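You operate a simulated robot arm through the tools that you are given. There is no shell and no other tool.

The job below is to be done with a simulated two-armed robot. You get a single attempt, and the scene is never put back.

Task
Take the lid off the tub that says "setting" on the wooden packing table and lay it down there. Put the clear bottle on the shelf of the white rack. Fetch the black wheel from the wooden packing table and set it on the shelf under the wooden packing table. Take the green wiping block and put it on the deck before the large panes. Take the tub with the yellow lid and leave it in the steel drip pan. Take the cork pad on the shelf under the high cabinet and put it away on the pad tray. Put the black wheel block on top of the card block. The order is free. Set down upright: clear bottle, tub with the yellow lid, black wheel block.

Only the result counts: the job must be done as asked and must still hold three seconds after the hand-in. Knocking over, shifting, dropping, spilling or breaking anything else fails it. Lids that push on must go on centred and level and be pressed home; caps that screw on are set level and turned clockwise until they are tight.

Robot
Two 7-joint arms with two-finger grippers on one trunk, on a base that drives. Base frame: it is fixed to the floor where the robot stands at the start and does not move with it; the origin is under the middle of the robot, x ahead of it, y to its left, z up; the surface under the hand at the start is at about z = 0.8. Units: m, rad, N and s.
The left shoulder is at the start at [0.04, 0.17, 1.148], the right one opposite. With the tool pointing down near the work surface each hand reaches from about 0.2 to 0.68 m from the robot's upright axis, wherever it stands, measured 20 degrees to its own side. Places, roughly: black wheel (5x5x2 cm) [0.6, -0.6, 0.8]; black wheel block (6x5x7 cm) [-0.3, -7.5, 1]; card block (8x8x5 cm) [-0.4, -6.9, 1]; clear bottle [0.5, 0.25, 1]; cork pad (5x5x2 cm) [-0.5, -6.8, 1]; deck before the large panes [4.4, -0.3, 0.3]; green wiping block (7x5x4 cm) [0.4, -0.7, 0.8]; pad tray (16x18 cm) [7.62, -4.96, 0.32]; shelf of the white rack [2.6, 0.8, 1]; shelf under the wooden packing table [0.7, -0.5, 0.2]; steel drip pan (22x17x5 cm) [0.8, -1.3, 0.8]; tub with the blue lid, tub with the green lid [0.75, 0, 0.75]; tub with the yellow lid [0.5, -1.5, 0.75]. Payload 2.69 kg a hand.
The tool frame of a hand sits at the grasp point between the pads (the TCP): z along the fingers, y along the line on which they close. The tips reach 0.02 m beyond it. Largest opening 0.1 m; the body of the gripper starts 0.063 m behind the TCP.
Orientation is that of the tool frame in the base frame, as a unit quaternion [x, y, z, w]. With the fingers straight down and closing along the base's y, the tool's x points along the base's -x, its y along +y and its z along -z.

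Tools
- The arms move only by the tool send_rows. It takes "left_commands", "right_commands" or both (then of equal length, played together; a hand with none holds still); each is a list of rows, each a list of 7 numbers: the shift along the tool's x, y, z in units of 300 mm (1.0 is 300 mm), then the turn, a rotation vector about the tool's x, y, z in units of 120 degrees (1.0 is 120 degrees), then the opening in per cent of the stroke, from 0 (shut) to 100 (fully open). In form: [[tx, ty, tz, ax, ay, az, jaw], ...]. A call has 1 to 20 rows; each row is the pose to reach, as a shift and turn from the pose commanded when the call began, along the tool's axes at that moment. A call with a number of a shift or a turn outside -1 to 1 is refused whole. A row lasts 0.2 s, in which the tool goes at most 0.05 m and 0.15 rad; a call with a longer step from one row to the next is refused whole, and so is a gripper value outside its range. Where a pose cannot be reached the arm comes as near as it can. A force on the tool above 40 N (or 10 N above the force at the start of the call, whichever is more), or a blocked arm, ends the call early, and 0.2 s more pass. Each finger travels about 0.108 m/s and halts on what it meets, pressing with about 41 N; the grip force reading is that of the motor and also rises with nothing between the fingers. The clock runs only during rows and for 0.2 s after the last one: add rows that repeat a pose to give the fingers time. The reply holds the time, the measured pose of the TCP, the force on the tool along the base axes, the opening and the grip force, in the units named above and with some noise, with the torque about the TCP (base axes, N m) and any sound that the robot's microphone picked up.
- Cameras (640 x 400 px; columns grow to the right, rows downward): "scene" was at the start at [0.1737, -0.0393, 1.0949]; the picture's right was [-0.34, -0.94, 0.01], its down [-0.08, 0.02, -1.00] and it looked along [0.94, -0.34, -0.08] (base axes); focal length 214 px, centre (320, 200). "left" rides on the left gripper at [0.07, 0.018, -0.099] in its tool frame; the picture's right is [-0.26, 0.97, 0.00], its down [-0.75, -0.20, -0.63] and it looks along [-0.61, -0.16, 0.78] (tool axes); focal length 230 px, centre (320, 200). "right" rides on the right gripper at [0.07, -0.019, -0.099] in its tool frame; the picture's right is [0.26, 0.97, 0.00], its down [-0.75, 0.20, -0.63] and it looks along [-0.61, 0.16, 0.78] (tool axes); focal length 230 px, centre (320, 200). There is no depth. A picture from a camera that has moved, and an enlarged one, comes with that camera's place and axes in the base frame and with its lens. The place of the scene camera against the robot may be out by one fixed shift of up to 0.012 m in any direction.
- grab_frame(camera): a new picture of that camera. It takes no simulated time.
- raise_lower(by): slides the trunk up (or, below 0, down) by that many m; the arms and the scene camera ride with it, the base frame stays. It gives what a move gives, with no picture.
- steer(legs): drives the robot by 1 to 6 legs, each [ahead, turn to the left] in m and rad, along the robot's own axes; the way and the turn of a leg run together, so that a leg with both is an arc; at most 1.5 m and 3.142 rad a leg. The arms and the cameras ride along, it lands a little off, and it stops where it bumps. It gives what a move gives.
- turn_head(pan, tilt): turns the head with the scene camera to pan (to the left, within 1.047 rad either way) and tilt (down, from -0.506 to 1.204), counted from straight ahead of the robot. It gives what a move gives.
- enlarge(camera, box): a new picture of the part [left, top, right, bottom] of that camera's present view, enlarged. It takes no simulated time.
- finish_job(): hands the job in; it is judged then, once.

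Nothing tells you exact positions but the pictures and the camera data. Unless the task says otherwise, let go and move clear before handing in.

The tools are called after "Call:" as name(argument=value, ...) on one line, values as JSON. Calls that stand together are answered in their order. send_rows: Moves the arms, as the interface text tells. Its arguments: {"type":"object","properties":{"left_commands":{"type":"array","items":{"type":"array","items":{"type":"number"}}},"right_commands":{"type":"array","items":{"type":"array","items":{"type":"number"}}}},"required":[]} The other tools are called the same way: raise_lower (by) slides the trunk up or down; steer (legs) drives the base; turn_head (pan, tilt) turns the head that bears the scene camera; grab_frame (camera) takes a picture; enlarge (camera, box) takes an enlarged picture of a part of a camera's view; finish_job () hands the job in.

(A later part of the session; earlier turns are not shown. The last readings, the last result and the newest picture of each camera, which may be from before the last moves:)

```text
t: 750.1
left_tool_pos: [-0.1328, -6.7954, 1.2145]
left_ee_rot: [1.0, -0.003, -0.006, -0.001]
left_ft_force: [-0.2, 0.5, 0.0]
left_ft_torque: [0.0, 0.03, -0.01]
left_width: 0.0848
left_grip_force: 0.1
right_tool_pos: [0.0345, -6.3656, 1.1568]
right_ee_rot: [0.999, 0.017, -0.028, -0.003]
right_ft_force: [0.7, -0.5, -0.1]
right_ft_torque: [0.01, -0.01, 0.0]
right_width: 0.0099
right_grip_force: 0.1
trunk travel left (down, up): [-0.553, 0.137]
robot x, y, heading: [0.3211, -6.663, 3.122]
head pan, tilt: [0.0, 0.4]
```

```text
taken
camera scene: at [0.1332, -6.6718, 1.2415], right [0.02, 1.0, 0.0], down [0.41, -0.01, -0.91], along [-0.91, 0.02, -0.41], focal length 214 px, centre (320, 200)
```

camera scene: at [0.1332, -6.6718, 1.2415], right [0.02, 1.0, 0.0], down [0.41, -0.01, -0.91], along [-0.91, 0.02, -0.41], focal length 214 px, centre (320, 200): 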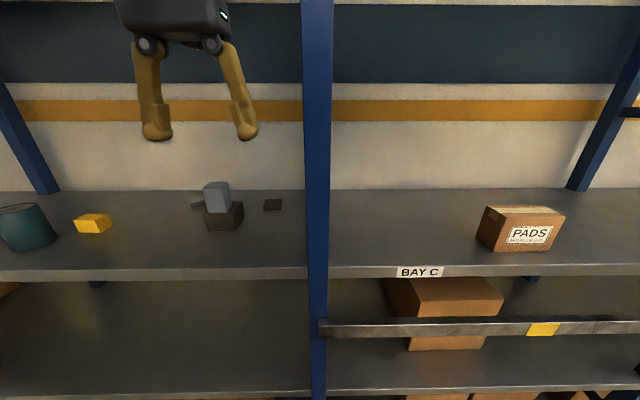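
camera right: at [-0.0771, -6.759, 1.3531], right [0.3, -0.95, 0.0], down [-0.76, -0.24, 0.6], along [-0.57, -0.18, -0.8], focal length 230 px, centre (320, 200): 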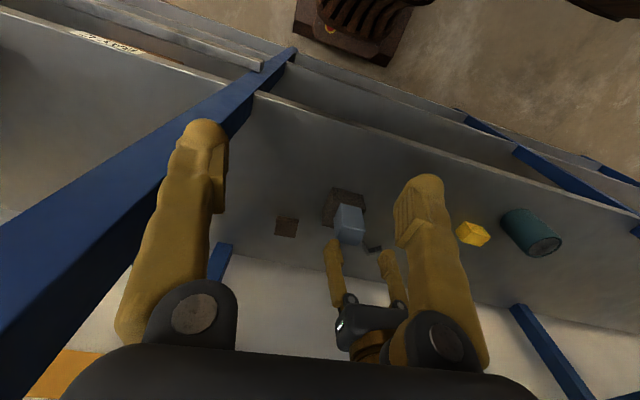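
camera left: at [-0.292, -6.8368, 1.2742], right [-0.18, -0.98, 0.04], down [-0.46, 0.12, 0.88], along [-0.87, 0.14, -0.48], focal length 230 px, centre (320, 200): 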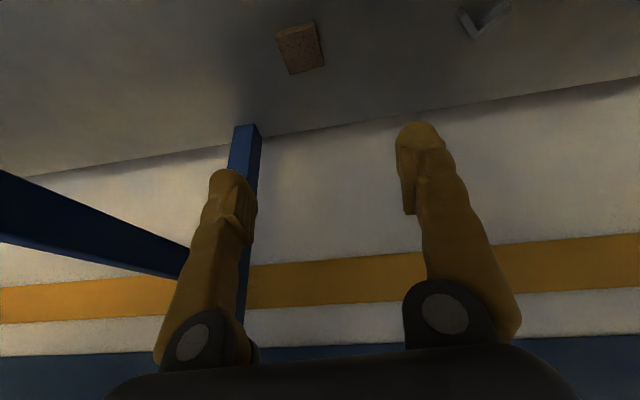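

Call:
steer(legs=[[0.19, 0]])

Call:
grab_frame(camera="left")

```text
t: 751.6
left_tool_pos: [-0.2574, -6.7927, 1.2223]
left_ee_rot: [1.0, -0.008, -0.015, 0.005]
left_ft_force: [0.2, -0.9, 0.5]
left_ft_torque: [-0.01, 0.06, 0.03]
left_width: 0.085
left_grip_force: 0.1
right_tool_pos: [-0.1212, -6.3495, 1.1495]
right_ee_rot: [1.0, -0.017, -0.018, -0.009]
right_ft_force: [0.0, -1.3, -0.2]
right_ft_torque: [-0.01, 0.04, 0.0]
right_width: 0.0098
right_grip_force: 0.0
trunk travel left (down, up): [-0.553, 0.137]
robot x, y, heading: [0.1475, -6.6619, 3.126]
head pan, tilt: [0.0, 0.4]
stopped in leg 1: the robot was blocked; the commanded pose is now the measured one
```

```text
taken
camera left: at [-0.1846, -6.8107, 1.3195], right [-0.27, -0.96, 0.02], down [-0.73, 0.22, 0.65], along [-0.63, 0.17, -0.76], focal length 230 px, centre (320, 200)
```

left: 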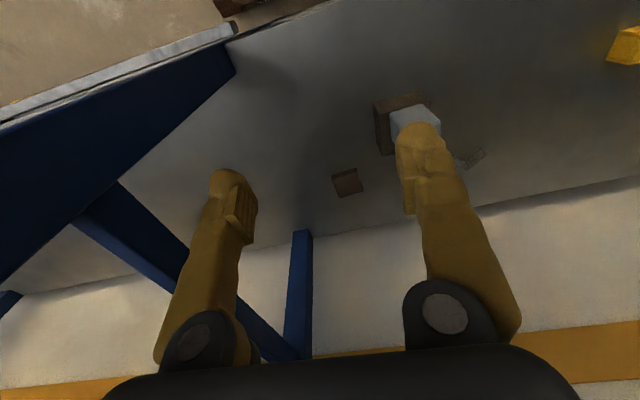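

Call:
raise_lower(by=-0.1)

Call:
send_rows(left_commands=[[-0.12, 0.01, 0, 0.001, 0.004, 0.002, 85], [-0.24, 0.02, 0.01, 0.002, 0.008, 0.004, 85], [-0.36, 0.03, 0.015, 0.003, 0.012, 0.006, 85], [-0.48, 0.04, 0.02, 0.005, 0.0143, 0.0076, 85], [-0.58, 0.04, 0.02, 0.005, 0.0143, 0.0076, 85], [-0.62, 0.04, 0.02, 0.005, 0.0143, 0.0076, 85], [-0.62, 0.04, 0.02, 0.005, 0.0143, 0.0076, 85]])

Call:
grab_frame(camera="left")

Call:
grab_frame(camera="scene")

```text
t: 752.9
left_tool_pos: [-0.2601, -6.7921, 1.1218]
left_ee_rot: [1.0, -0.008, -0.014, 0.005]
left_ft_force: [0.7, 0.2, 0.7]
left_ft_torque: [-0.05, 0.02, 0.02]
left_width: 0.0852
left_grip_force: 0.0
right_tool_pos: [-0.1202, -6.3507, 1.0498]
right_ee_rot: [1.0, -0.014, -0.018, -0.009]
right_ft_force: [0.7, -0.5, -0.4]
right_ft_torque: [0.0, 0.01, 0.04]
right_width: 0.01
right_grip_force: 0.1
trunk travel left (down, up): [-0.453, 0.237]
robot x, y, heading: [0.1457, -6.6602, 3.116]
head pan, tilt: [0.0, 0.4]
```

```text
t: 754.4
left_tool_pos: [-0.4269, -6.7996, 1.1331]
left_ee_rot: [1.0, -0.016, -0.01, -0.001]
left_ft_force: [-0.2, 0.4, 0.0]
left_ft_torque: [-0.01, 0.06, 0.03]
left_width: 0.0851
left_grip_force: 0.1
right_tool_pos: [-0.1141, -6.3397, 1.0438]
right_ee_rot: [0.999, -0.034, -0.015, -0.013]
right_ft_force: [0.8, -0.2, 0.2]
right_ft_torque: [0.0, 0.08, 0.01]
right_width: 0.0097
right_grip_force: 0.2
trunk travel left (down, up): [-0.453, 0.237]
robot x, y, heading: [0.1481, -6.6623, 3.129]
head pan, tilt: [0.0, 0.4]
stopped in row 7 (left hand): the arm was blocked; the commanded pose is now the measured one
```

```text
taken
camera left: at [-0.3558, -6.8201, 1.2312], right [-0.29, -0.96, 0.0], down [-0.73, 0.22, 0.64], along [-0.62, 0.18, -0.77], focal length 230 px, centre (320, 200)
```

left: 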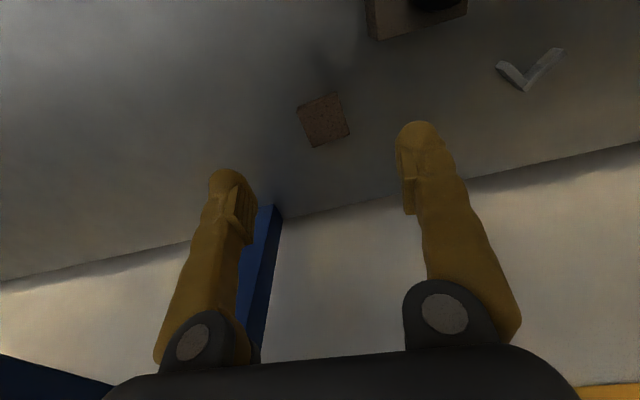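

```text
taken
camera scene: at [-0.0326, -6.6677, 1.1421], right [0.02, 1.0, 0.0], down [0.4, -0.01, -0.92], along [-0.92, 0.02, -0.4], focal length 214 px, centre (320, 200)
```

scene: 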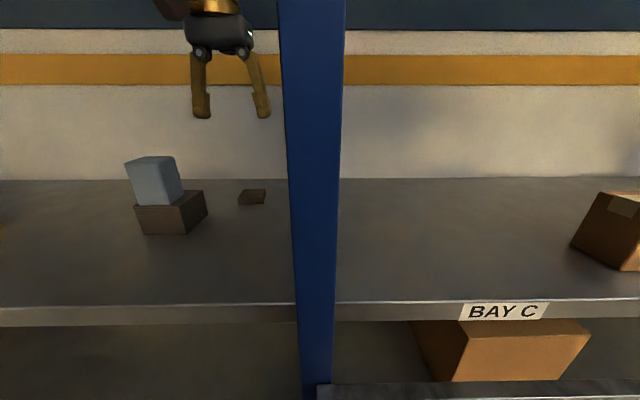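

Call:
raise_lower(by=-0.09)

Call:
send_rows(left_commands=[[-0.03, 0, 0, 0, 0.003, 0.006, 85], [-0.06, 0, 0, 0, 0.006, 0.012, 85], [-0.08, 0, 0, 0, 0.01, 0.015, 85], [-0.08, 0, 0, 0, 0.01, 0.015, 85], [-0.08, 0, 0, 0, 0.01, 0.015, 85]])

Call:
grab_frame(camera="left")

```text
t: 755.7
left_tool_pos: [-0.4309, -6.7997, 1.0412]
left_ee_rot: [1.0, -0.015, -0.006, -0.001]
left_ft_force: [-0.9, 0.1, 0.7]
left_ft_torque: [0.03, 0.04, -0.02]
left_width: 0.085
left_grip_force: 0.1
right_tool_pos: [-0.1151, -6.341, 0.9541]
right_ee_rot: [0.999, -0.032, -0.015, -0.014]
right_ft_force: [0.2, -0.6, -0.1]
right_ft_torque: [0.0, 0.0, -0.03]
right_width: 0.0098
right_grip_force: 0.1
trunk travel left (down, up): [-0.363, 0.327]
robot x, y, heading: [0.1447, -6.6642, 3.123]
head pan, tilt: [0.0, 0.4]
```

```text
t: 756.5
left_tool_pos: [-0.4354, -6.7979, 1.053]
left_ee_rot: [1.0, -0.03, -0.006, 0.0]
left_ft_force: [0.6, 0.1, 0.2]
left_ft_torque: [-0.01, 0.11, 0.01]
left_width: 0.0848
left_grip_force: 0.0
right_tool_pos: [-0.1084, -6.3301, 0.9478]
right_ee_rot: [0.999, -0.049, -0.012, -0.02]
right_ft_force: [0.0, -0.1, 0.1]
right_ft_torque: [0.0, 0.09, 0.0]
right_width: 0.0102
right_grip_force: 0.1
trunk travel left (down, up): [-0.363, 0.327]
robot x, y, heading: [0.1488, -6.6639, 3.124]
head pan, tilt: [0.0, 0.4]
stopped in row 4 (left hand): the arm was blocked; the commanded pose is now the measured one
```

```text
taken
camera left: at [-0.367, -6.8212, 1.1522], right [-0.32, -0.95, 0.0], down [-0.73, 0.24, 0.64], along [-0.61, 0.2, -0.77], focal length 230 px, centre (320, 200)
```

left: 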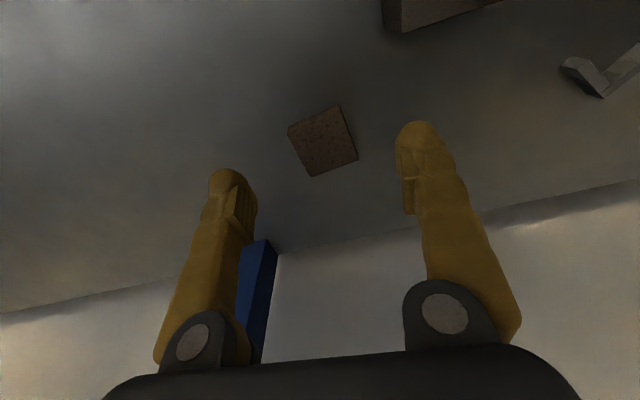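

Close enough to grip. Lower with the trunk to the pad.

Call:
raise_lower(by=-0.055)

Call:
grab_frame(camera="left")

Call:
enlarge(camera="scene", box=[100, 60, 300, 260])

```text
t: 757.5
left_tool_pos: [-0.4395, -6.799, 0.9976]
left_ee_rot: [1.0, -0.03, -0.005, 0.0]
left_ft_force: [0.1, 0.7, 0.2]
left_ft_torque: [-0.02, -0.03, 0.01]
left_width: 0.085
left_grip_force: 0.1
right_tool_pos: [-0.1105, -6.3316, 0.8942]
right_ee_rot: [0.999, -0.048, -0.012, -0.02]
right_ft_force: [0.0, 0.2, 0.3]
right_ft_torque: [-0.03, 0.0, 0.01]
right_width: 0.0098
right_grip_force: 0.1
trunk travel left (down, up): [-0.308, 0.382]
robot x, y, heading: [0.1502, -6.6636, 3.118]
head pan, tilt: [0.0, 0.4]
```

```text
taken
camera left: at [-0.3705, -6.822, 1.095], right [-0.32, -0.95, 0.0], down [-0.73, 0.24, 0.64], along [-0.6, 0.2, -0.77], focal length 230 px, centre (320, 200)
```

left: 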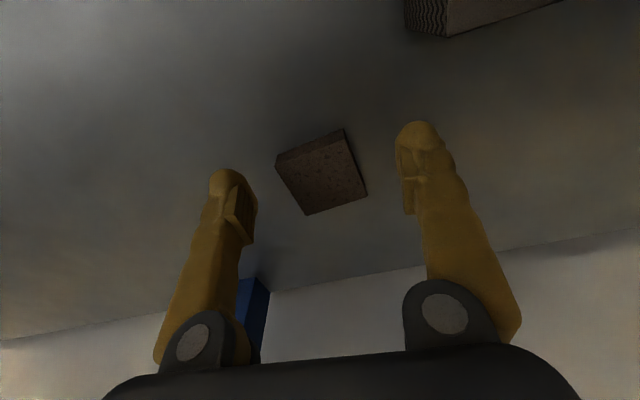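

```text
2.00 times, centred on (200, 160) of scene
camera zoom: at [-0.0327, -6.6685, 0.9966], right [0.02, 1.0, 0.0], down [0.4, -0.01, -0.91], along [-0.91, 0.02, -0.4], focal length 429 px, centre (560, 280)
```

zoom: 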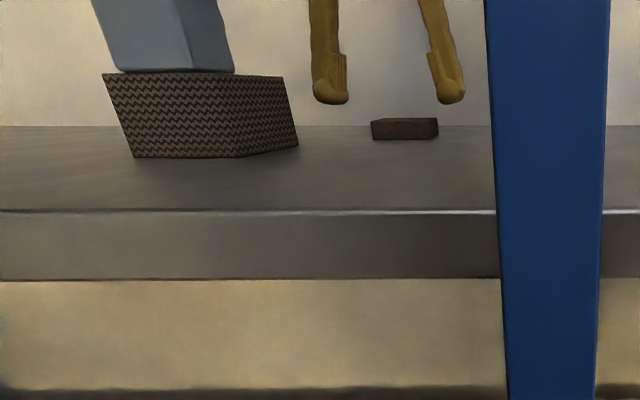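

Call:
raise_lower(by=-0.03)

Call:
enlarge(camera="scene", box=[100, 60, 300, 260])

Call:
grab_frame(camera="left")

```text
t: 758.2
left_tool_pos: [-0.4404, -6.8003, 0.969]
left_ee_rot: [1.0, -0.03, -0.006, -0.001]
left_ft_force: [-2.2, -1.0, 8.7]
left_ft_torque: [-0.25, -0.02, -0.02]
left_width: 0.0849
left_grip_force: 0.1
right_tool_pos: [-0.1094, -6.3333, 0.8641]
right_ee_rot: [0.999, -0.047, -0.011, -0.019]
right_ft_force: [-0.7, -1.0, -0.2]
right_ft_torque: [0.03, 0.02, 0.01]
right_width: 0.01
right_grip_force: 0.0
trunk travel left (down, up): [-0.278, 0.412]
robot x, y, heading: [0.1484, -6.6629, 3.123]
head pan, tilt: [0.0, 0.4]
```

```text
2.00 times, centred on (200, 160) of scene
camera zoom: at [-0.0319, -6.6683, 0.9668], right [0.02, 1.0, 0.0], down [0.4, -0.01, -0.91], along [-0.91, 0.02, -0.4], focal length 429 px, centre (560, 280)
```

zoom: 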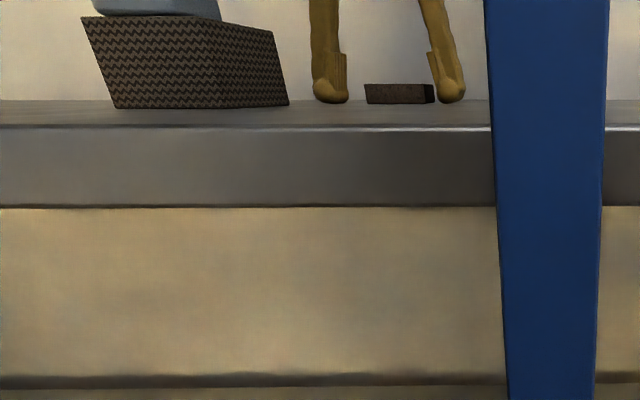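

```text
taken
camera left: at [-0.3703, -6.8218, 1.0659], right [-0.32, -0.95, 0.0], down [-0.73, 0.24, 0.64], along [-0.61, 0.2, -0.77], focal length 230 px, centre (320, 200)
```

left: 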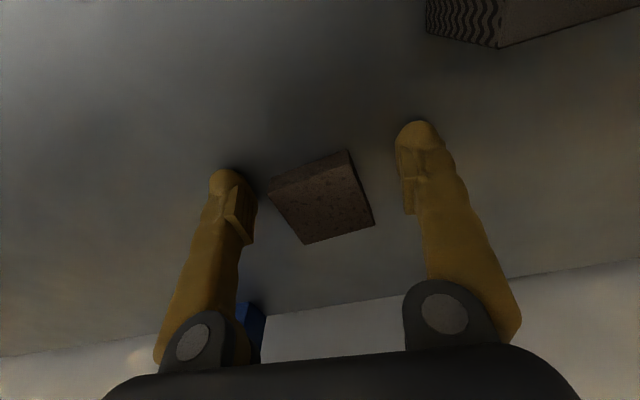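

Fingertips touch the shelf. Raise 3 mm and close on the pad.

Call:
raise_lower(by=0.004)

Call:
send_rows(left_commands=[[0, 0, 0, 0, 0, 0, 70], [0, 0, 0, 0, 0, 0, 55], [0, 0, 0, 0, 0, 0, 40], [0, 0, 0, 0, 0, 0, 10], [0, 0, 0, 0, 0, 0, 0], [0, 0, 0, 0, 0, 0, 0]])

Call:
grab_frame(camera="left")

```text
t: 758.7
left_tool_pos: [-0.4388, -6.7988, 0.9695]
left_ee_rot: [1.0, -0.03, -0.003, 0.0]
left_ft_force: [-0.4, 0.0, 0.2]
left_ft_torque: [0.04, 0.0, 0.01]
left_width: 0.0846
left_grip_force: 0.1
right_tool_pos: [-0.1096, -6.3328, 0.8686]
right_ee_rot: [0.999, -0.048, -0.011, -0.019]
right_ft_force: [0.5, 0.1, 0.0]
right_ft_torque: [-0.05, 0.01, -0.05]
right_width: 0.0098
right_grip_force: 0.0
trunk travel left (down, up): [-0.282, 0.408]
robot x, y, heading: [0.1505, -6.6658, 3.125]
head pan, tilt: [0.0, 0.4]
```

```text
t: 760.1
left_tool_pos: [-0.4402, -6.7997, 0.972]
left_ee_rot: [1.0, -0.029, -0.004, -0.001]
left_ft_force: [0.2, 0.1, 0.6]
left_ft_torque: [0.03, 0.0, -0.04]
left_width: 0.0462
left_grip_force: 41.3
right_tool_pos: [-0.1101, -6.3316, 0.8683]
right_ee_rot: [0.999, -0.047, -0.011, -0.019]
right_ft_force: [0.2, -0.2, 0.6]
right_ft_torque: [-0.01, -0.03, 0.0]
right_width: 0.01
right_grip_force: 0.2
trunk travel left (down, up): [-0.282, 0.408]
robot x, y, heading: [0.1499, -6.6655, 3.122]
head pan, tilt: [0.0, 0.4]
```

```text
taken
camera left: at [-0.3704, -6.8219, 1.0688], right [-0.32, -0.95, 0.0], down [-0.73, 0.24, 0.64], along [-0.6, 0.2, -0.77], focal length 230 px, centre (320, 200)
```

left: 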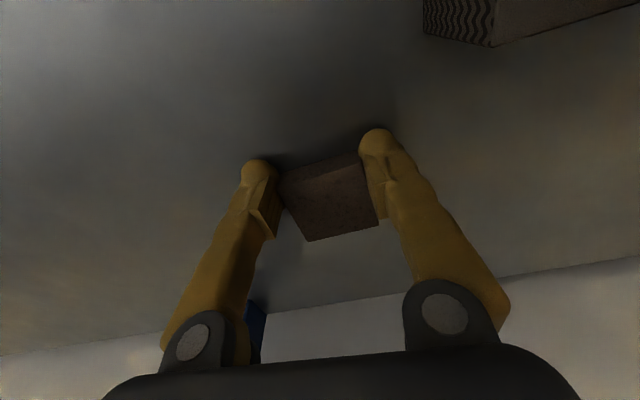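

Cork pad gripped. Raise the trunk and back out of the rack.

Call:
raise_lower(by=0.15)

Call:
grab_frame(camera="scene")

Call:
steer(legs=[[-0.3, 0]])

Call:
grab_frame(camera="scene")

```text
t: 761.6
left_tool_pos: [-0.4202, -6.7976, 1.1209]
left_ee_rot: [0.999, -0.03, -0.014, 0.0]
left_ft_force: [0.6, 0.2, 1.2]
left_ft_torque: [-0.01, 0.08, -0.01]
left_width: 0.0463
left_grip_force: 41.1
right_tool_pos: [-0.1042, -6.3197, 1.0009]
right_ee_rot: [0.997, -0.068, -0.008, -0.026]
right_ft_force: [0.9, 0.2, -0.9]
right_ft_torque: [-0.03, 0.07, 0.0]
right_width: 0.0101
right_grip_force: 0.2
trunk travel left (down, up): [-0.419, 0.271]
robot x, y, heading: [0.1472, -6.664, 3.119]
head pan, tilt: [0.0, 0.4]
stopped: the arm was blocked; the commanded pose is now the measured one
```

```text
taken
camera scene: at [-0.032, -6.6678, 1.1087], right [0.02, 1.0, 0.0], down [0.4, -0.01, -0.92], along [-0.92, 0.02, -0.4], focal length 214 px, centre (320, 200)
```

scene: 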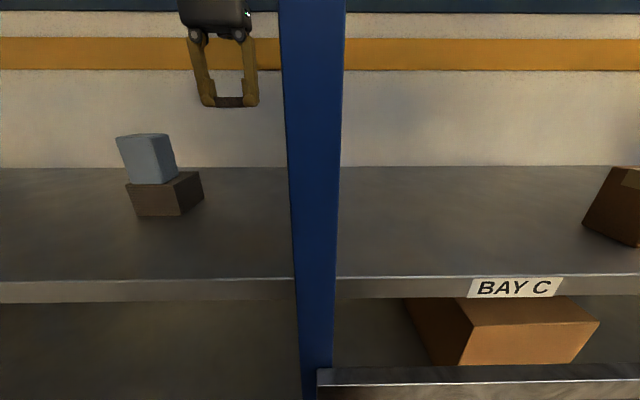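

```text
t: 763.6
left_tool_pos: [-0.1202, -6.8068, 1.1191]
left_ee_rot: [1.0, -0.027, -0.013, 0.0]
left_ft_force: [-0.1, -0.1, 0.4]
left_ft_torque: [0.0, 0.04, -0.01]
left_width: 0.0462
left_grip_force: 40.7
right_tool_pos: [0.193, -6.3268, 0.9998]
right_ee_rot: [0.998, -0.063, -0.008, -0.027]
right_ft_force: [0.0, 0.2, 0.2]
right_ft_torque: [0.03, -0.01, 0.02]
right_width: 0.0099
right_grip_force: 0.1
trunk travel left (down, up): [-0.419, 0.271]
robot x, y, heading: [0.4453, -6.6679, 3.128]
head pan, tilt: [0.0, 0.4]
```

```text
taken
camera scene: at [0.268, -6.6746, 1.1079], right [0.01, 1.0, 0.0], down [0.4, -0.01, -0.91], along [-0.91, 0.01, -0.4], focal length 214 px, centre (320, 200)
```

scene: 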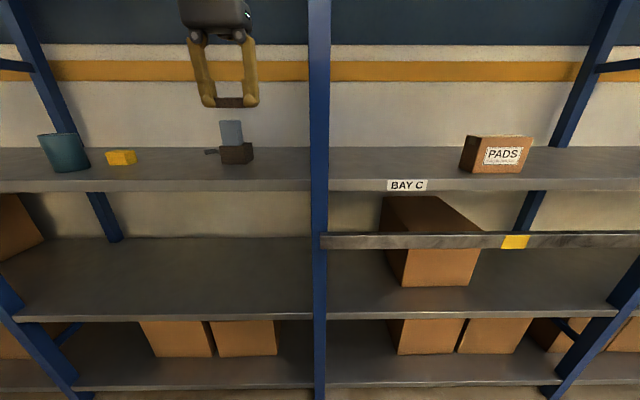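

All good. Now carry the cork pad to the pad tray at (7.62, −4.96). Reverse out of the lane first.

Call:
steer(legs=[[-1.4, 0]])

Call:
send_rows(right_commands=[[-0.1, 0.05, -0.1, 0.01, 0, -0.01, 10], [-0.2, 0.1, -0.2, 0.02, 0, -0.03, 10], [-0.3, 0.15, -0.3, 0.03, 0, -0.05, 10], [-0.4, 0.2, -0.35, 0.03, 0, -0.06, 10], [-0.5, 0.25, -0.35, 0.03, 0, -0.06, 10], [-0.5, 0.25, -0.35, 0.03, 0, -0.06, 10]])

```text
t: 770.6
left_tool_pos: [1.2993, -6.827, 1.1262]
left_ee_rot: [0.999, -0.032, -0.02, -0.001]
left_ft_force: [-0.1, 0.4, 0.3]
left_ft_torque: [0.02, 0.02, 0.01]
left_width: 0.0458
left_grip_force: 40.8
right_tool_pos: [1.6061, -6.3383, 0.9938]
right_ee_rot: [0.996, -0.084, -0.004, -0.035]
right_ft_force: [0.2, 0.5, 0.1]
right_ft_torque: [0.02, -0.01, -0.01]
right_width: 0.01
right_grip_force: 0.0
trunk travel left (down, up): [-0.419, 0.271]
robot x, y, heading: [1.8517, -6.6961, 3.122]
head pan, tilt: [0.0, 0.4]
```

```text
t: 772.0
left_tool_pos: [1.3155, -6.8266, 1.1362]
left_ee_rot: [0.999, -0.033, -0.029, 0.0]
left_ft_force: [-0.3, 0.5, -0.3]
left_ft_torque: [-0.01, -0.01, -0.01]
left_width: 0.0457
left_grip_force: 41.2
right_tool_pos: [1.4645, -6.394, 1.1014]
right_ee_rot: [0.998, -0.022, -0.007, -0.067]
right_ft_force: [0.3, -0.3, -0.4]
right_ft_torque: [-0.02, -0.01, 0.01]
right_width: 0.01
right_grip_force: 0.0
trunk travel left (down, up): [-0.419, 0.271]
robot x, y, heading: [1.8541, -6.692, 3.116]
head pan, tilt: [0.0, 0.4]
```

Call:
steer(legs=[[0, -0.78]])

```text
t: 774.5
left_tool_pos: [1.3753, -6.4111, 1.1344]
left_ee_rot: [0.913, -0.408, -0.026, -0.01]
left_ft_force: [0.2, 0.8, 0.3]
left_ft_torque: [0.03, 0.01, 0.03]
left_width: 0.0458
left_grip_force: 41.2
right_tool_pos: [1.7859, -6.2068, 1.1003]
right_ee_rot: [0.915, -0.398, 0.02, -0.064]
right_ft_force: [-1.0, 0.1, 0.4]
right_ft_torque: [-0.03, -0.02, 0.02]
right_width: 0.0099
right_grip_force: 0.1
trunk travel left (down, up): [-0.419, 0.271]
robot x, y, heading: [1.8531, -6.6979, 2.343]
head pan, tilt: [0.0, 0.4]
```

Call:
steer(legs=[[0, -0.78]])

Call:
turn_head(pan=-0.6, tilt=0.15)

Call:
grab_frame(camera="scene")

```text
t: 777.0
left_tool_pos: [1.717, -6.1768, 1.1438]
left_ee_rot: [-0.687, 0.726, 0.026, 0.025]
left_ft_force: [-0.1, 0.4, 0.4]
left_ft_torque: [-0.01, -0.01, 0.0]
left_width: 0.0458
left_grip_force: 40.7
right_tool_pos: [2.1519, -6.321, 1.1065]
right_ee_rot: [-0.692, 0.718, -0.035, 0.058]
right_ft_force: [0.4, -0.2, 0.9]
right_ft_torque: [0.04, -0.01, 0.0]
right_width: 0.0098
right_grip_force: 0.1
trunk travel left (down, up): [-0.419, 0.271]
robot x, y, heading: [1.8489, -6.6978, 1.558]
head pan, tilt: [0.0, 0.4]
```

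```text
t: 778.0
left_tool_pos: [1.7155, -6.1926, 1.1518]
left_ee_rot: [-0.686, 0.726, 0.031, 0.031]
left_ft_force: [0.0, 0.0, -0.1]
left_ft_torque: [0.0, -0.01, -0.03]
left_width: 0.0456
left_grip_force: 41.4
right_tool_pos: [2.1504, -6.3381, 1.1122]
right_ee_rot: [-0.691, 0.719, -0.03, 0.063]
right_ft_force: [0.0, -0.2, -0.3]
right_ft_torque: [-0.01, 0.01, 0.01]
right_width: 0.0099
right_grip_force: 0.1
trunk travel left (down, up): [-0.419, 0.271]
robot x, y, heading: [1.8409, -6.6967, 1.557]
head pan, tilt: [-0.6, 0.15]
```

```text
taken
camera scene: at [1.901, -6.5395, 1.1312], right [0.82, -0.58, 0.01], down [-0.09, -0.14, -0.99], along [0.57, 0.81, -0.16], focal length 214 px, centre (320, 200)
```

scene: 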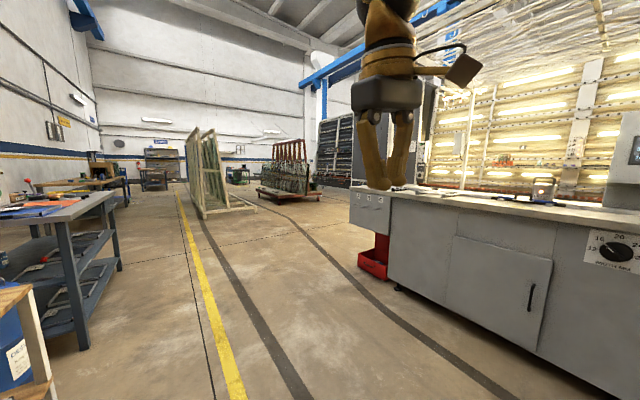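

Call:
steer(legs=[[1.3, 0], [1.1, 0]])

Call:
turn_head(pan=-1.0, tilt=0.15)

Call:
grab_frame(camera="scene")

```text
t: 789.9
left_tool_pos: [1.7455, -3.7619, 1.1522]
left_ee_rot: [-0.69, 0.722, 0.031, 0.031]
left_ft_force: [0.3, 1.2, 0.1]
left_ft_torque: [-0.01, 0.0, -0.01]
left_width: 0.0454
left_grip_force: 40.6
right_tool_pos: [2.1819, -3.901, 1.1115]
right_ee_rot: [-0.695, 0.716, -0.031, 0.063]
right_ft_force: [0.2, 0.4, 0.4]
right_ft_torque: [0.0, -0.01, -0.02]
right_width: 0.0102
right_grip_force: 0.0
trunk travel left (down, up): [-0.419, 0.271]
robot x, y, heading: [1.8849, -4.2637, 1.569]
head pan, tilt: [-0.6, 0.15]
```

```text
t: 790.8
left_tool_pos: [1.7454, -3.7796, 1.1604]
left_ee_rot: [-0.69, 0.722, 0.038, 0.035]
left_ft_force: [-0.2, 1.1, -0.1]
left_ft_torque: [0.0, 0.0, -0.03]
left_width: 0.0457
left_grip_force: 40.5
right_tool_pos: [2.1819, -3.9241, 1.0975]
right_ee_rot: [-0.697, 0.714, -0.049, 0.046]
right_ft_force: [0.1, -0.3, -0.2]
right_ft_torque: [-0.04, 0.03, -0.01]
right_width: 0.0097
right_grip_force: 0.0
trunk travel left (down, up): [-0.419, 0.271]
robot x, y, heading: [1.8844, -4.2632, 1.574]
head pan, tilt: [-1.0, 0.15]
```

```text
taken
camera scene: at [1.9599, -4.1319, 1.1316], right [0.54, -0.84, 0.02], down [-0.13, -0.1, -0.99], along [0.83, 0.53, -0.16], focal length 214 px, centre (320, 200)
```

scene: 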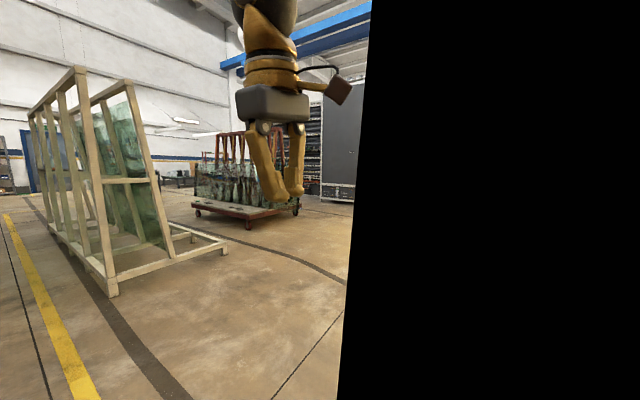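

Call:
steer(legs=[[0, -0.78]])

Call:
turn_head(pan=-0.3, tilt=0.15)

Call:
grab_frame(camera="scene")

```text
t: 791.7
left_tool_pos: [1.7585, -3.8171, 1.1756]
left_ee_rot: [-0.678, 0.731, 0.05, 0.049]
left_ft_force: [-0.5, -0.4, 0.6]
left_ft_torque: [0.06, 0.01, -0.02]
left_width: 0.0456
left_grip_force: 40.9
right_tool_pos: [2.1918, -3.9814, 1.0862]
right_ee_rot: [-0.69, 0.72, -0.071, 0.032]
right_ft_force: [-0.4, -1.2, -0.4]
right_ft_torque: [0.09, -0.05, 0.01]
right_width: 0.0101
right_grip_force: 0.0
trunk travel left (down, up): [-0.419, 0.271]
robot x, y, heading: [1.8797, -4.2635, 1.54]
head pan, tilt: [-1.0, 0.15]
stopped in leg 1: the robot was blocked; the commanded pose is now the measured one
```

```text
t: 792.7
left_tool_pos: [1.7604, -3.8127, 1.1748]
left_ee_rot: [-0.679, 0.731, 0.049, 0.047]
left_ft_force: [-0.4, 0.1, -0.2]
left_ft_torque: [0.01, 0.01, -0.02]
left_width: 0.0456
left_grip_force: 40.4
right_tool_pos: [2.1934, -3.9757, 1.0854]
right_ee_rot: [-0.69, 0.72, -0.071, 0.029]
right_ft_force: [0.3, -1.1, 0.0]
right_ft_torque: [0.0, -0.01, 0.02]
right_width: 0.0098
right_grip_force: 0.0
trunk travel left (down, up): [-0.419, 0.271]
robot x, y, heading: [1.882, -4.2663, 1.54]
head pan, tilt: [-0.3, 0.15]
```

```text
taken
camera scene: at [1.9147, -4.0952, 1.1311], right [0.95, -0.33, 0.01], down [-0.05, -0.16, -0.99], along [0.32, 0.93, -0.17], focal length 214 px, centre (320, 200)
```

scene: 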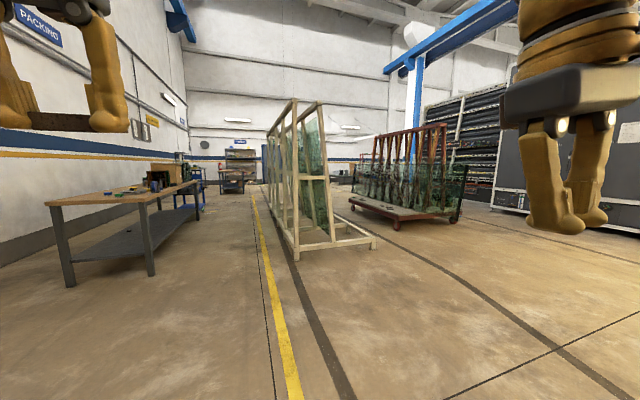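

Call:
send_rows(left_commands=[[0, 0, 0, 0, 0.01, 0, 0], [-0.05, 0, 0.02, 0, 0.02, 0, 0], [-0.1, 0, 0.04, 0, 0.03, 0, 0], [-0.1, 0, 0.04, 0, 0.04, 0, 0], [-0.1, 0, 0.04, 0, 0.045, 0, 0], [-0.1, 0, 0.04, 0, 0.045, 0, 0]], right_commands=[[-0.1, 0.04, 0, -0.014, -0.005, 0, 10], [-0.2, 0.08, 0, -0.028, -0.01, 0, 10], [-0.3, 0.12, 0, -0.042, -0.016, 0, 10], [-0.4, 0.16, 0, -0.056, -0.02, 0, 10], [-0.5, 0.2, 0, -0.068, -0.027, 0, 10], [-0.5, 0.2, 0, -0.068, -0.027, 0, 10]])

Call:
steer(legs=[[0, -0.77]])

```text
t: 794.1
left_tool_pos: [1.7643, -3.7818, 1.1669]
left_ee_rot: [-0.68, 0.733, 0.018, 0.012]
left_ft_force: [0.1, 1.0, 0.8]
left_ft_torque: [0.01, 0.05, -0.01]
left_width: 0.0453
left_grip_force: 41.1
right_tool_pos: [2.1406, -3.8162, 1.094]
right_ee_rot: [-0.692, 0.721, 0.024, 0.025]
right_ft_force: [0.2, -0.2, 1.1]
right_ft_torque: [0.01, 0.01, 0.01]
right_width: 0.01
right_grip_force: 0.1
trunk travel left (down, up): [-0.419, 0.271]
robot x, y, heading: [1.8809, -4.2639, 1.542]
head pan, tilt: [-0.3, 0.15]
```

```text
t: 795.0
left_tool_pos: [1.773, -3.8224, 1.1839]
left_ee_rot: [-0.669, 0.742, 0.03, 0.026]
left_ft_force: [0.0, -1.1, 0.8]
left_ft_torque: [0.07, -0.06, 0.01]
left_width: 0.0457
left_grip_force: 41.2
right_tool_pos: [2.1514, -3.8651, 1.1099]
right_ee_rot: [-0.68, 0.731, 0.033, 0.039]
right_ft_force: [-0.2, -1.1, 0.2]
right_ft_torque: [0.06, -0.02, 0.02]
right_width: 0.0101
right_grip_force: 0.0
trunk travel left (down, up): [-0.419, 0.271]
robot x, y, heading: [1.8813, -4.2624, 1.513]
head pan, tilt: [-0.3, 0.15]
stopped in leg 1: the robot was blocked; the commanded pose is now the measured one
```

Call:
steer(legs=[[0, -0.7]])

```text
t: 797.3
left_tool_pos: [2.0913, -3.8521, 1.1811]
left_ee_rot: [-0.374, 0.927, 0.019, 0.031]
left_ft_force: [0.6, -1.1, 0.2]
left_ft_torque: [0.02, 0.02, 0.04]
left_width: 0.0458
left_grip_force: 41.2
right_tool_pos: [2.3509, -4.1283, 1.1079]
right_ee_rot: [-0.388, 0.92, 0.015, 0.046]
right_ft_force: [0.1, 0.2, -0.5]
right_ft_torque: [0.04, 0.0, -0.04]
right_width: 0.01
right_grip_force: 0.0
trunk travel left (down, up): [-0.419, 0.271]
robot x, y, heading: [1.8827, -4.2616, 0.814]
head pan, tilt: [-0.3, 0.15]
```

Call:
steer(legs=[[0, -0.8]])

Call:
turn_head(pan=0.0, tilt=0.15)

Call:
grab_frame(camera="scene")

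```text
t: 799.8
left_tool_pos: [2.3015, -4.1259, 1.1872]
left_ee_rot: [0.014, 0.999, 0.007, 0.044]
left_ft_force: [-0.5, -0.4, -0.2]
left_ft_torque: [0.02, 0.0, 0.01]
left_width: 0.0455
left_grip_force: 41.2
right_tool_pos: [2.2871, -4.5044, 1.1133]
right_ee_rot: [-0.003, 0.998, -0.002, 0.055]
right_ft_force: [-0.5, 1.1, -0.4]
right_ft_torque: [0.03, -0.01, -0.04]
right_width: 0.0101
right_grip_force: 0.1
trunk travel left (down, up): [-0.419, 0.271]
robot x, y, heading: [1.8803, -4.2616, 0.018]
head pan, tilt: [-0.3, 0.15]
```

```text
t: 800.6
left_tool_pos: [2.2827, -4.124, 1.1907]
left_ee_rot: [0.015, 0.999, 0.006, 0.048]
left_ft_force: [-0.2, -0.2, 0.2]
left_ft_torque: [0.0, 0.0, 0.0]
left_width: 0.0456
left_grip_force: 40.6
right_tool_pos: [2.27, -4.5043, 1.1205]
right_ee_rot: [-0.002, 0.998, -0.003, 0.064]
right_ft_force: [-0.4, 1.2, 0.5]
right_ft_torque: [0.01, 0.0, 0.03]
right_width: 0.0103
right_grip_force: 0.0
trunk travel left (down, up): [-0.419, 0.271]
robot x, y, heading: [1.8821, -4.2587, 0.022]
head pan, tilt: [0.0, 0.15]
```

```text
taken
camera scene: at [2.0607, -4.2623, 1.1311], right [0.02, -1.0, 0.0], down [-0.17, 0.0, -0.99], along [0.99, 0.02, -0.17], focal length 214 px, centre (320, 200)
```

scene: 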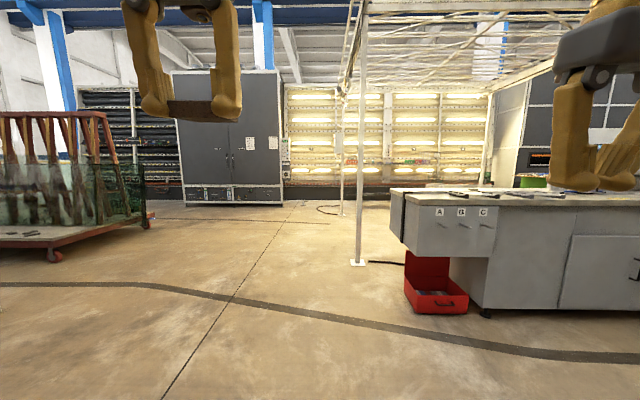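

Call:
enlarge(camera="scene", box=[260, 130, 500, 280])

```text
2.67 times, centred on (380, 205) of scene
camera zoom: at [2.0607, -4.2623, 1.1311], right [0.02, -1.0, 0.0], down [-0.17, 0.0, -0.99], along [0.99, 0.02, -0.17], focal length 572 px, centre (160, 187)
```

zoom: 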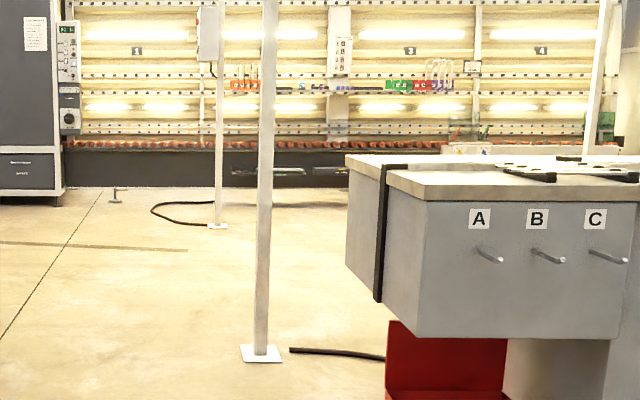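

The tray should be on the ledge at the foot of the lit wall (x≈7.6). Drive east along y≈-3.9, clear of the canopy post at (4.40, −4.64).

Call:
steer(legs=[[0.3, 0.18], [1.2, 0]])

```text
t: 808.5
left_tool_pos: [3.7601, -3.7638, 1.1904]
left_ee_rot: [-0.079, 0.996, 0.01, 0.047]
left_ft_force: [0.5, -1.0, -0.7]
left_ft_torque: [0.04, 0.03, 0.03]
left_width: 0.0455
left_grip_force: 41.4
right_tool_pos: [3.8186, -4.1401, 1.1189]
right_ee_rot: [-0.096, 0.993, 0.003, 0.063]
right_ft_force: [0.5, 0.3, 0.3]
right_ft_torque: [0.0, 0.0, 0.04]
right_width: 0.01
right_grip_force: 0.1
trunk travel left (down, up): [-0.419, 0.271]
robot x, y, heading: [3.3861, -3.9712, 0.211]
head pan, tilt: [0.0, 0.15]
```

Call:
steer(legs=[[0.3, -0.2], [1.4, 0], [0.9, 0]])

Call:
turn_head(pan=-0.7, tilt=0.25)

Call:
grab_frame(camera="scene")

```text
t: 810.3
left_tool_pos: [3.9812, -3.7997, 1.1603]
left_ee_rot: [0.003, 1.0, 0.007, -0.002]
left_ft_force: [0.5, -1.5, -0.6]
left_ft_torque: [0.05, 0.08, 0.0]
left_width: 0.0458
left_grip_force: 40.6
right_tool_pos: [3.9702, -4.181, 1.09]
right_ee_rot: [-0.015, 1.0, -0.005, 0.013]
right_ft_force: [1.1, -0.8, -0.9]
right_ft_torque: [0.07, 0.04, 0.01]
right_width: 0.0098
right_grip_force: 0.0
trunk travel left (down, up): [-0.419, 0.271]
robot x, y, heading: [3.6331, -3.9394, 0.05]
head pan, tilt: [0.0, 0.15]
stopped in leg 1: the robot was blocked; the commanded pose is now the measured one
```

```text
t: 811.4
left_tool_pos: [3.9771, -3.7971, 1.1618]
left_ee_rot: [0.002, 1.0, 0.005, 0.0]
left_ft_force: [-1.0, -0.5, -0.6]
left_ft_torque: [0.0, -0.03, -0.02]
left_width: 0.0456
left_grip_force: 41.5
right_tool_pos: [3.9663, -4.1784, 1.0906]
right_ee_rot: [-0.014, 1.0, -0.005, 0.012]
right_ft_force: [-0.3, 1.0, 1.6]
right_ft_torque: [-0.02, -0.04, 0.02]
right_width: 0.0098
right_grip_force: 0.2
trunk travel left (down, up): [-0.419, 0.271]
robot x, y, heading: [3.6309, -3.94, 0.043]
head pan, tilt: [-0.7, 0.25]
```

```text
taken
camera scene: at [3.7929, -3.9988, 1.1222], right [-0.6, -0.8, 0.01], down [-0.21, 0.15, -0.97], along [0.77, -0.59, -0.26], focal length 214 px, centre (320, 200)
```

scene: 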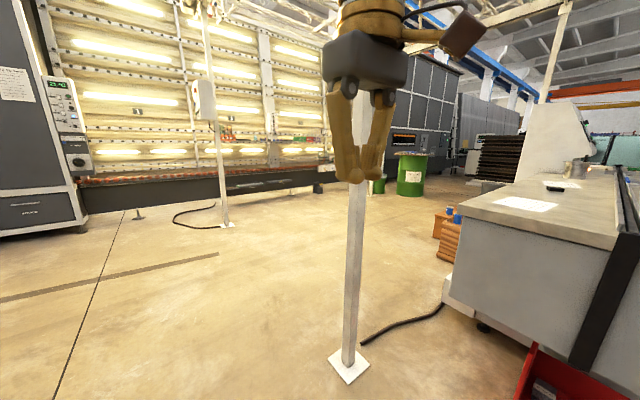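

Call:
enlarge(camera="scene", box=[180, 150, 340, 250])

```text
4.00 times, centred on (260, 200) of scene
camera zoom: at [3.7929, -3.9988, 1.1222], right [-0.6, -0.8, 0.01], down [-0.21, 0.15, -0.97], along [0.77, -0.59, -0.26], focal length 858 px, centre (560, 200)
```

zoom: 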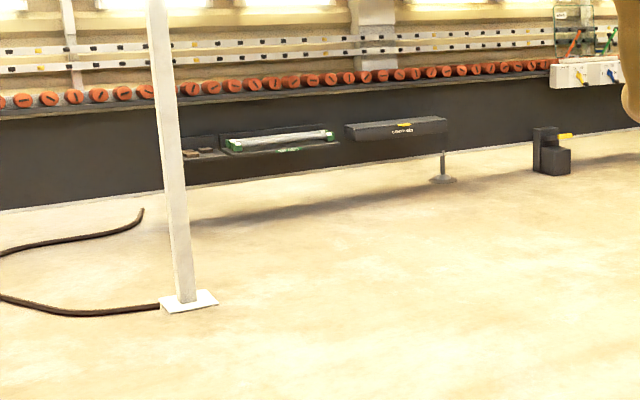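

The pad tray is on the dark base at the foot of the lit wall, next to the second post. Extend the arms and continue east.

Call:
send_rows(left_commands=[[-0.1, 0, 0, 0, 0, 0, 0], [-0.2, 0, 0, 0, 0, 0, 0], [-0.3, 0, 0, 0, 0, 0, 0], [-0.4, 0, 0, 0, 0, 0, 0], [-0.4, 0, 0, 0, 0, 0, 0], [-0.4, 0, 0, 0, 0, 0, 0]], right_commands=[[-0.1, 0.05, 0, 0, 0, 0, 10], [-0.2, 0.1, 0, 0, 0, 0, 10], [-0.3, 0.15, 0, 0, 0, 0, 10], [-0.4, 0.15, 0, 0, 0, 0, 10], [-0.4, 0.15, 0, 0, 0, 0, 10], [-0.4, 0.15, 0, 0, 0, 0, 10]])

Call:
steer(legs=[[1.4, 0]])

```text
t: 812.8
left_tool_pos: [4.0994, -3.7973, 1.1877]
left_ee_rot: [0.002, 1.0, 0.008, 0.03]
left_ft_force: [-0.4, 0.5, -0.4]
left_ft_torque: [0.0, 0.05, 0.08]
left_width: 0.0455
left_grip_force: 41.1
right_tool_pos: [4.0931, -4.1306, 1.1219]
right_ee_rot: [-0.015, 0.999, -0.005, 0.046]
right_ft_force: [0.7, -0.9, -0.9]
right_ft_torque: [0.01, 0.0, -0.01]
right_width: 0.0101
right_grip_force: 0.1
trunk travel left (down, up): [-0.419, 0.271]
robot x, y, heading: [3.6325, -3.9408, 0.051]
head pan, tilt: [-0.7, 0.25]
```

```text
t: 819.7
left_tool_pos: [5.4886, -3.7139, 1.1903]
left_ee_rot: [-0.004, 0.999, 0.007, 0.031]
left_ft_force: [-1.4, 0.5, 0.2]
left_ft_torque: [-0.03, 0.03, 0.01]
left_width: 0.0455
left_grip_force: 40.7
right_tool_pos: [5.4868, -4.0482, 1.1213]
right_ee_rot: [-0.02, 0.999, -0.006, 0.046]
right_ft_force: [-0.4, 0.2, -0.5]
right_ft_torque: [0.03, 0.03, 0.01]
right_width: 0.0102
right_grip_force: 0.0
trunk travel left (down, up): [-0.419, 0.271]
robot x, y, heading: [5.0232, -3.8636, 0.062]
head pan, tilt: [-0.7, 0.25]
```

Call:
steer(legs=[[0, -0.85]])

```text
t: 820.6
left_tool_pos: [5.4305, -3.733, 1.2125]
left_ee_rot: [0.014, 0.998, 0.003, 0.056]
left_ft_force: [-1.6, -0.8, 0.5]
left_ft_torque: [0.05, -0.08, -0.02]
left_width: 0.0458
left_grip_force: 40.6
right_tool_pos: [5.42, -4.0663, 1.1433]
right_ee_rot: [-0.002, 0.997, -0.012, 0.071]
right_ft_force: [-1.2, 0.1, 0.0]
right_ft_torque: [0.02, -0.07, 0.01]
right_width: 0.0101
right_grip_force: 0.0
trunk travel left (down, up): [-0.419, 0.271]
robot x, y, heading: [5.0226, -3.8642, 0.03]
head pan, tilt: [-0.7, 0.25]
stopped in leg 1: the robot was blocked; the commanded pose is now the measured one
```

Call:
steer(legs=[[0, -0.8]])

Call:
turn_head(pan=0.0, tilt=0.3)

Call:
grab_frame(camera="scene")

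```text
t: 823.1
left_tool_pos: [5.4037, -4.0713, 1.2096]
left_ee_rot: [0.405, 0.913, -0.017, 0.048]
left_ft_force: [-0.1, 0.3, 0.5]
left_ft_torque: [0.01, 0.06, -0.01]
left_width: 0.0455
left_grip_force: 40.7
right_tool_pos: [5.1538, -4.293, 1.1405]
right_ee_rot: [0.389, 0.918, -0.038, 0.059]
right_ft_force: [1.0, 0.9, -0.2]
right_ft_torque: [-0.05, -0.02, 0.02]
right_width: 0.0099
right_grip_force: 0.1
trunk travel left (down, up): [-0.419, 0.271]
robot x, y, heading: [5.0258, -3.8576, -0.782]
head pan, tilt: [-0.7, 0.25]
```

```text
t: 824.2
left_tool_pos: [5.3889, -4.0581, 1.2164]
left_ee_rot: [0.405, 0.912, -0.022, 0.058]
left_ft_force: [-0.1, -0.3, 0.5]
left_ft_torque: [0.01, -0.01, 0.02]
left_width: 0.046
left_grip_force: 40.9
right_tool_pos: [5.1379, -4.2797, 1.1274]
right_ee_rot: [0.391, 0.919, -0.031, 0.041]
right_ft_force: [0.0, -0.4, 0.5]
right_ft_torque: [-0.02, -0.01, -0.02]
right_width: 0.0102
right_grip_force: 0.1
trunk travel left (down, up): [-0.419, 0.271]
robot x, y, heading: [5.0246, -3.8571, -0.787]
head pan, tilt: [0.0, 0.3]
```

```text
taken
camera scene: at [5.1532, -3.9959, 1.1171], right [-0.7, -0.71, 0.0], down [-0.22, 0.22, -0.95], along [0.68, -0.67, -0.31], focal length 214 px, centre (320, 200)
```

scene: 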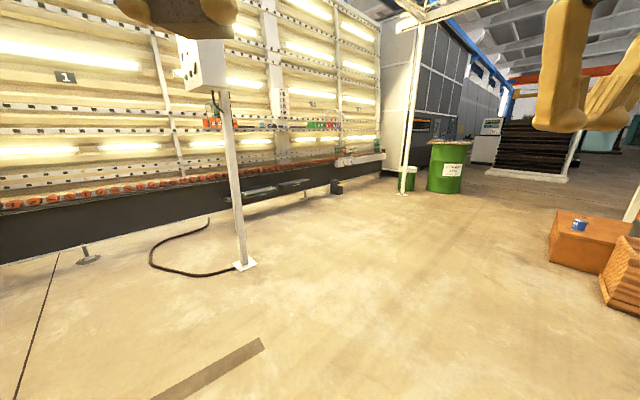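

Call:
steer(legs=[[1.0, 0], [0.72, 0]])

```text
t: 833.0
left_tool_pos: [6.6179, -5.2909, 1.2152]
left_ee_rot: [0.409, 0.911, -0.021, 0.056]
left_ft_force: [0.1, -0.2, -0.9]
left_ft_torque: [0.02, 0.0, -0.01]
left_width: 0.0455
left_grip_force: 41.5
right_tool_pos: [6.3665, -5.511, 1.1283]
right_ee_rot: [0.396, 0.917, -0.031, 0.039]
right_ft_force: [1.0, 0.1, 1.0]
right_ft_torque: [0.0, 0.0, 0.0]
right_width: 0.01
right_grip_force: 0.0
trunk travel left (down, up): [-0.419, 0.271]
robot x, y, heading: [6.2589, -5.0909, -0.789]
head pan, tilt: [0.0, 0.3]
```

Call:
send_rows(left_commands=[[-0.1, 0, 0.02, 0, 0.01, 0, 0], [-0.2, 0, 0.04, 0, 0.02, 0, 0], [-0.3, 0, 0.06, 0, 0.03, 0, 0], [-0.3, 0, 0.06, 0, 0.04, 0, 0], [-0.3, 0, 0.06, 0, 0.05, 0, 0]], right_commands=[[-0.1, 0, 0, 0, 0.01, 0, 10], [-0.2, 0, 0, 0, 0.02, 0, 10], [-0.3, 0, 0, 0, 0.03, 0, 10], [-0.3, 0, 0, 0, 0.04, 0, 10], [-0.3, 0, 0, 0, 0.04, 0, 10]])

Call:
steer(legs=[[0, 0.79]])

Call:
grab_frame(camera="scene")

```text
t: 834.2
left_tool_pos: [6.6671, -5.3462, 1.2156]
left_ee_rot: [0.409, 0.912, -0.002, 0.017]
left_ft_force: [0.1, 0.5, -0.2]
left_ft_torque: [0.0, 0.02, 0.01]
left_width: 0.0458
left_grip_force: 40.7
right_tool_pos: [6.4165, -5.5638, 1.1443]
right_ee_rot: [0.395, 0.918, -0.018, 0.008]
right_ft_force: [0.6, 0.3, 0.0]
right_ft_torque: [0.01, 0.01, -0.05]
right_width: 0.0099
right_grip_force: 0.0
trunk travel left (down, up): [-0.419, 0.271]
robot x, y, heading: [6.255, -5.0903, -0.792]
head pan, tilt: [0.0, 0.3]
```

```text
t: 836.7
left_tool_pos: [6.7258, -4.9815, 1.216]
left_ee_rot: [0.032, 0.999, 0.004, 0.017]
left_ft_force: [0.5, -0.3, 0.1]
left_ft_torque: [0.02, 0.0, -0.02]
left_width: 0.0455
left_grip_force: 41.4
right_tool_pos: [6.7027, -5.3134, 1.1439]
right_ee_rot: [0.017, 1.0, -0.014, 0.016]
right_ft_force: [-1.1, 0.5, 0.0]
right_ft_torque: [-0.01, 0.02, -0.03]
right_width: 0.01
right_grip_force: 0.1
trunk travel left (down, up): [-0.419, 0.271]
robot x, y, heading: [6.2537, -5.0907, -0.004]
head pan, tilt: [0.0, 0.3]
```

```text
taken
camera scene: at [6.4365, -5.1029, 1.117], right [-0.01, -1.0, 0.0], down [-0.31, 0.0, -0.95], along [0.95, -0.01, -0.31], focal length 214 px, centre (320, 200)
```

scene: 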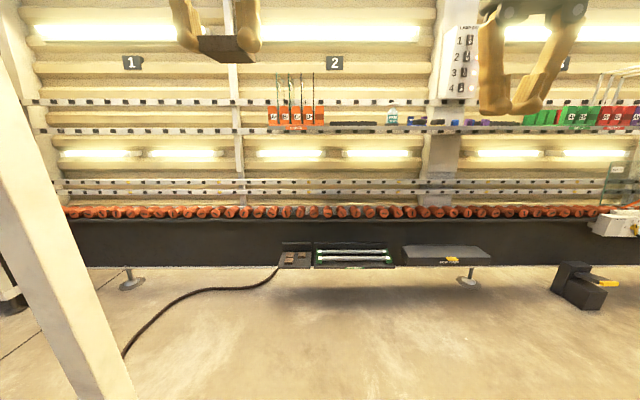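

Facing the wall; the pad tray with brown pads is visible. Zoom in.

Call:
enlarge(camera="scene", box=[260, 225, 420, 285])

```text
4.00 times, centred on (340, 255) of scene
camera zoom: at [6.4365, -5.1029, 1.117], right [-0.01, -1.0, 0.0], down [-0.31, 0.0, -0.95], along [0.95, -0.01, -0.31], focal length 858 px, centre (240, -20)
```

zoom: 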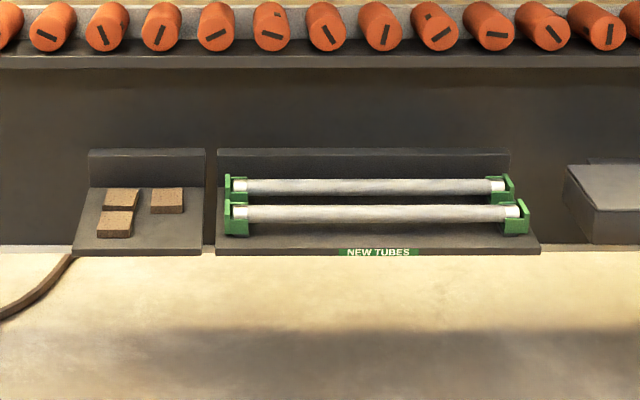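

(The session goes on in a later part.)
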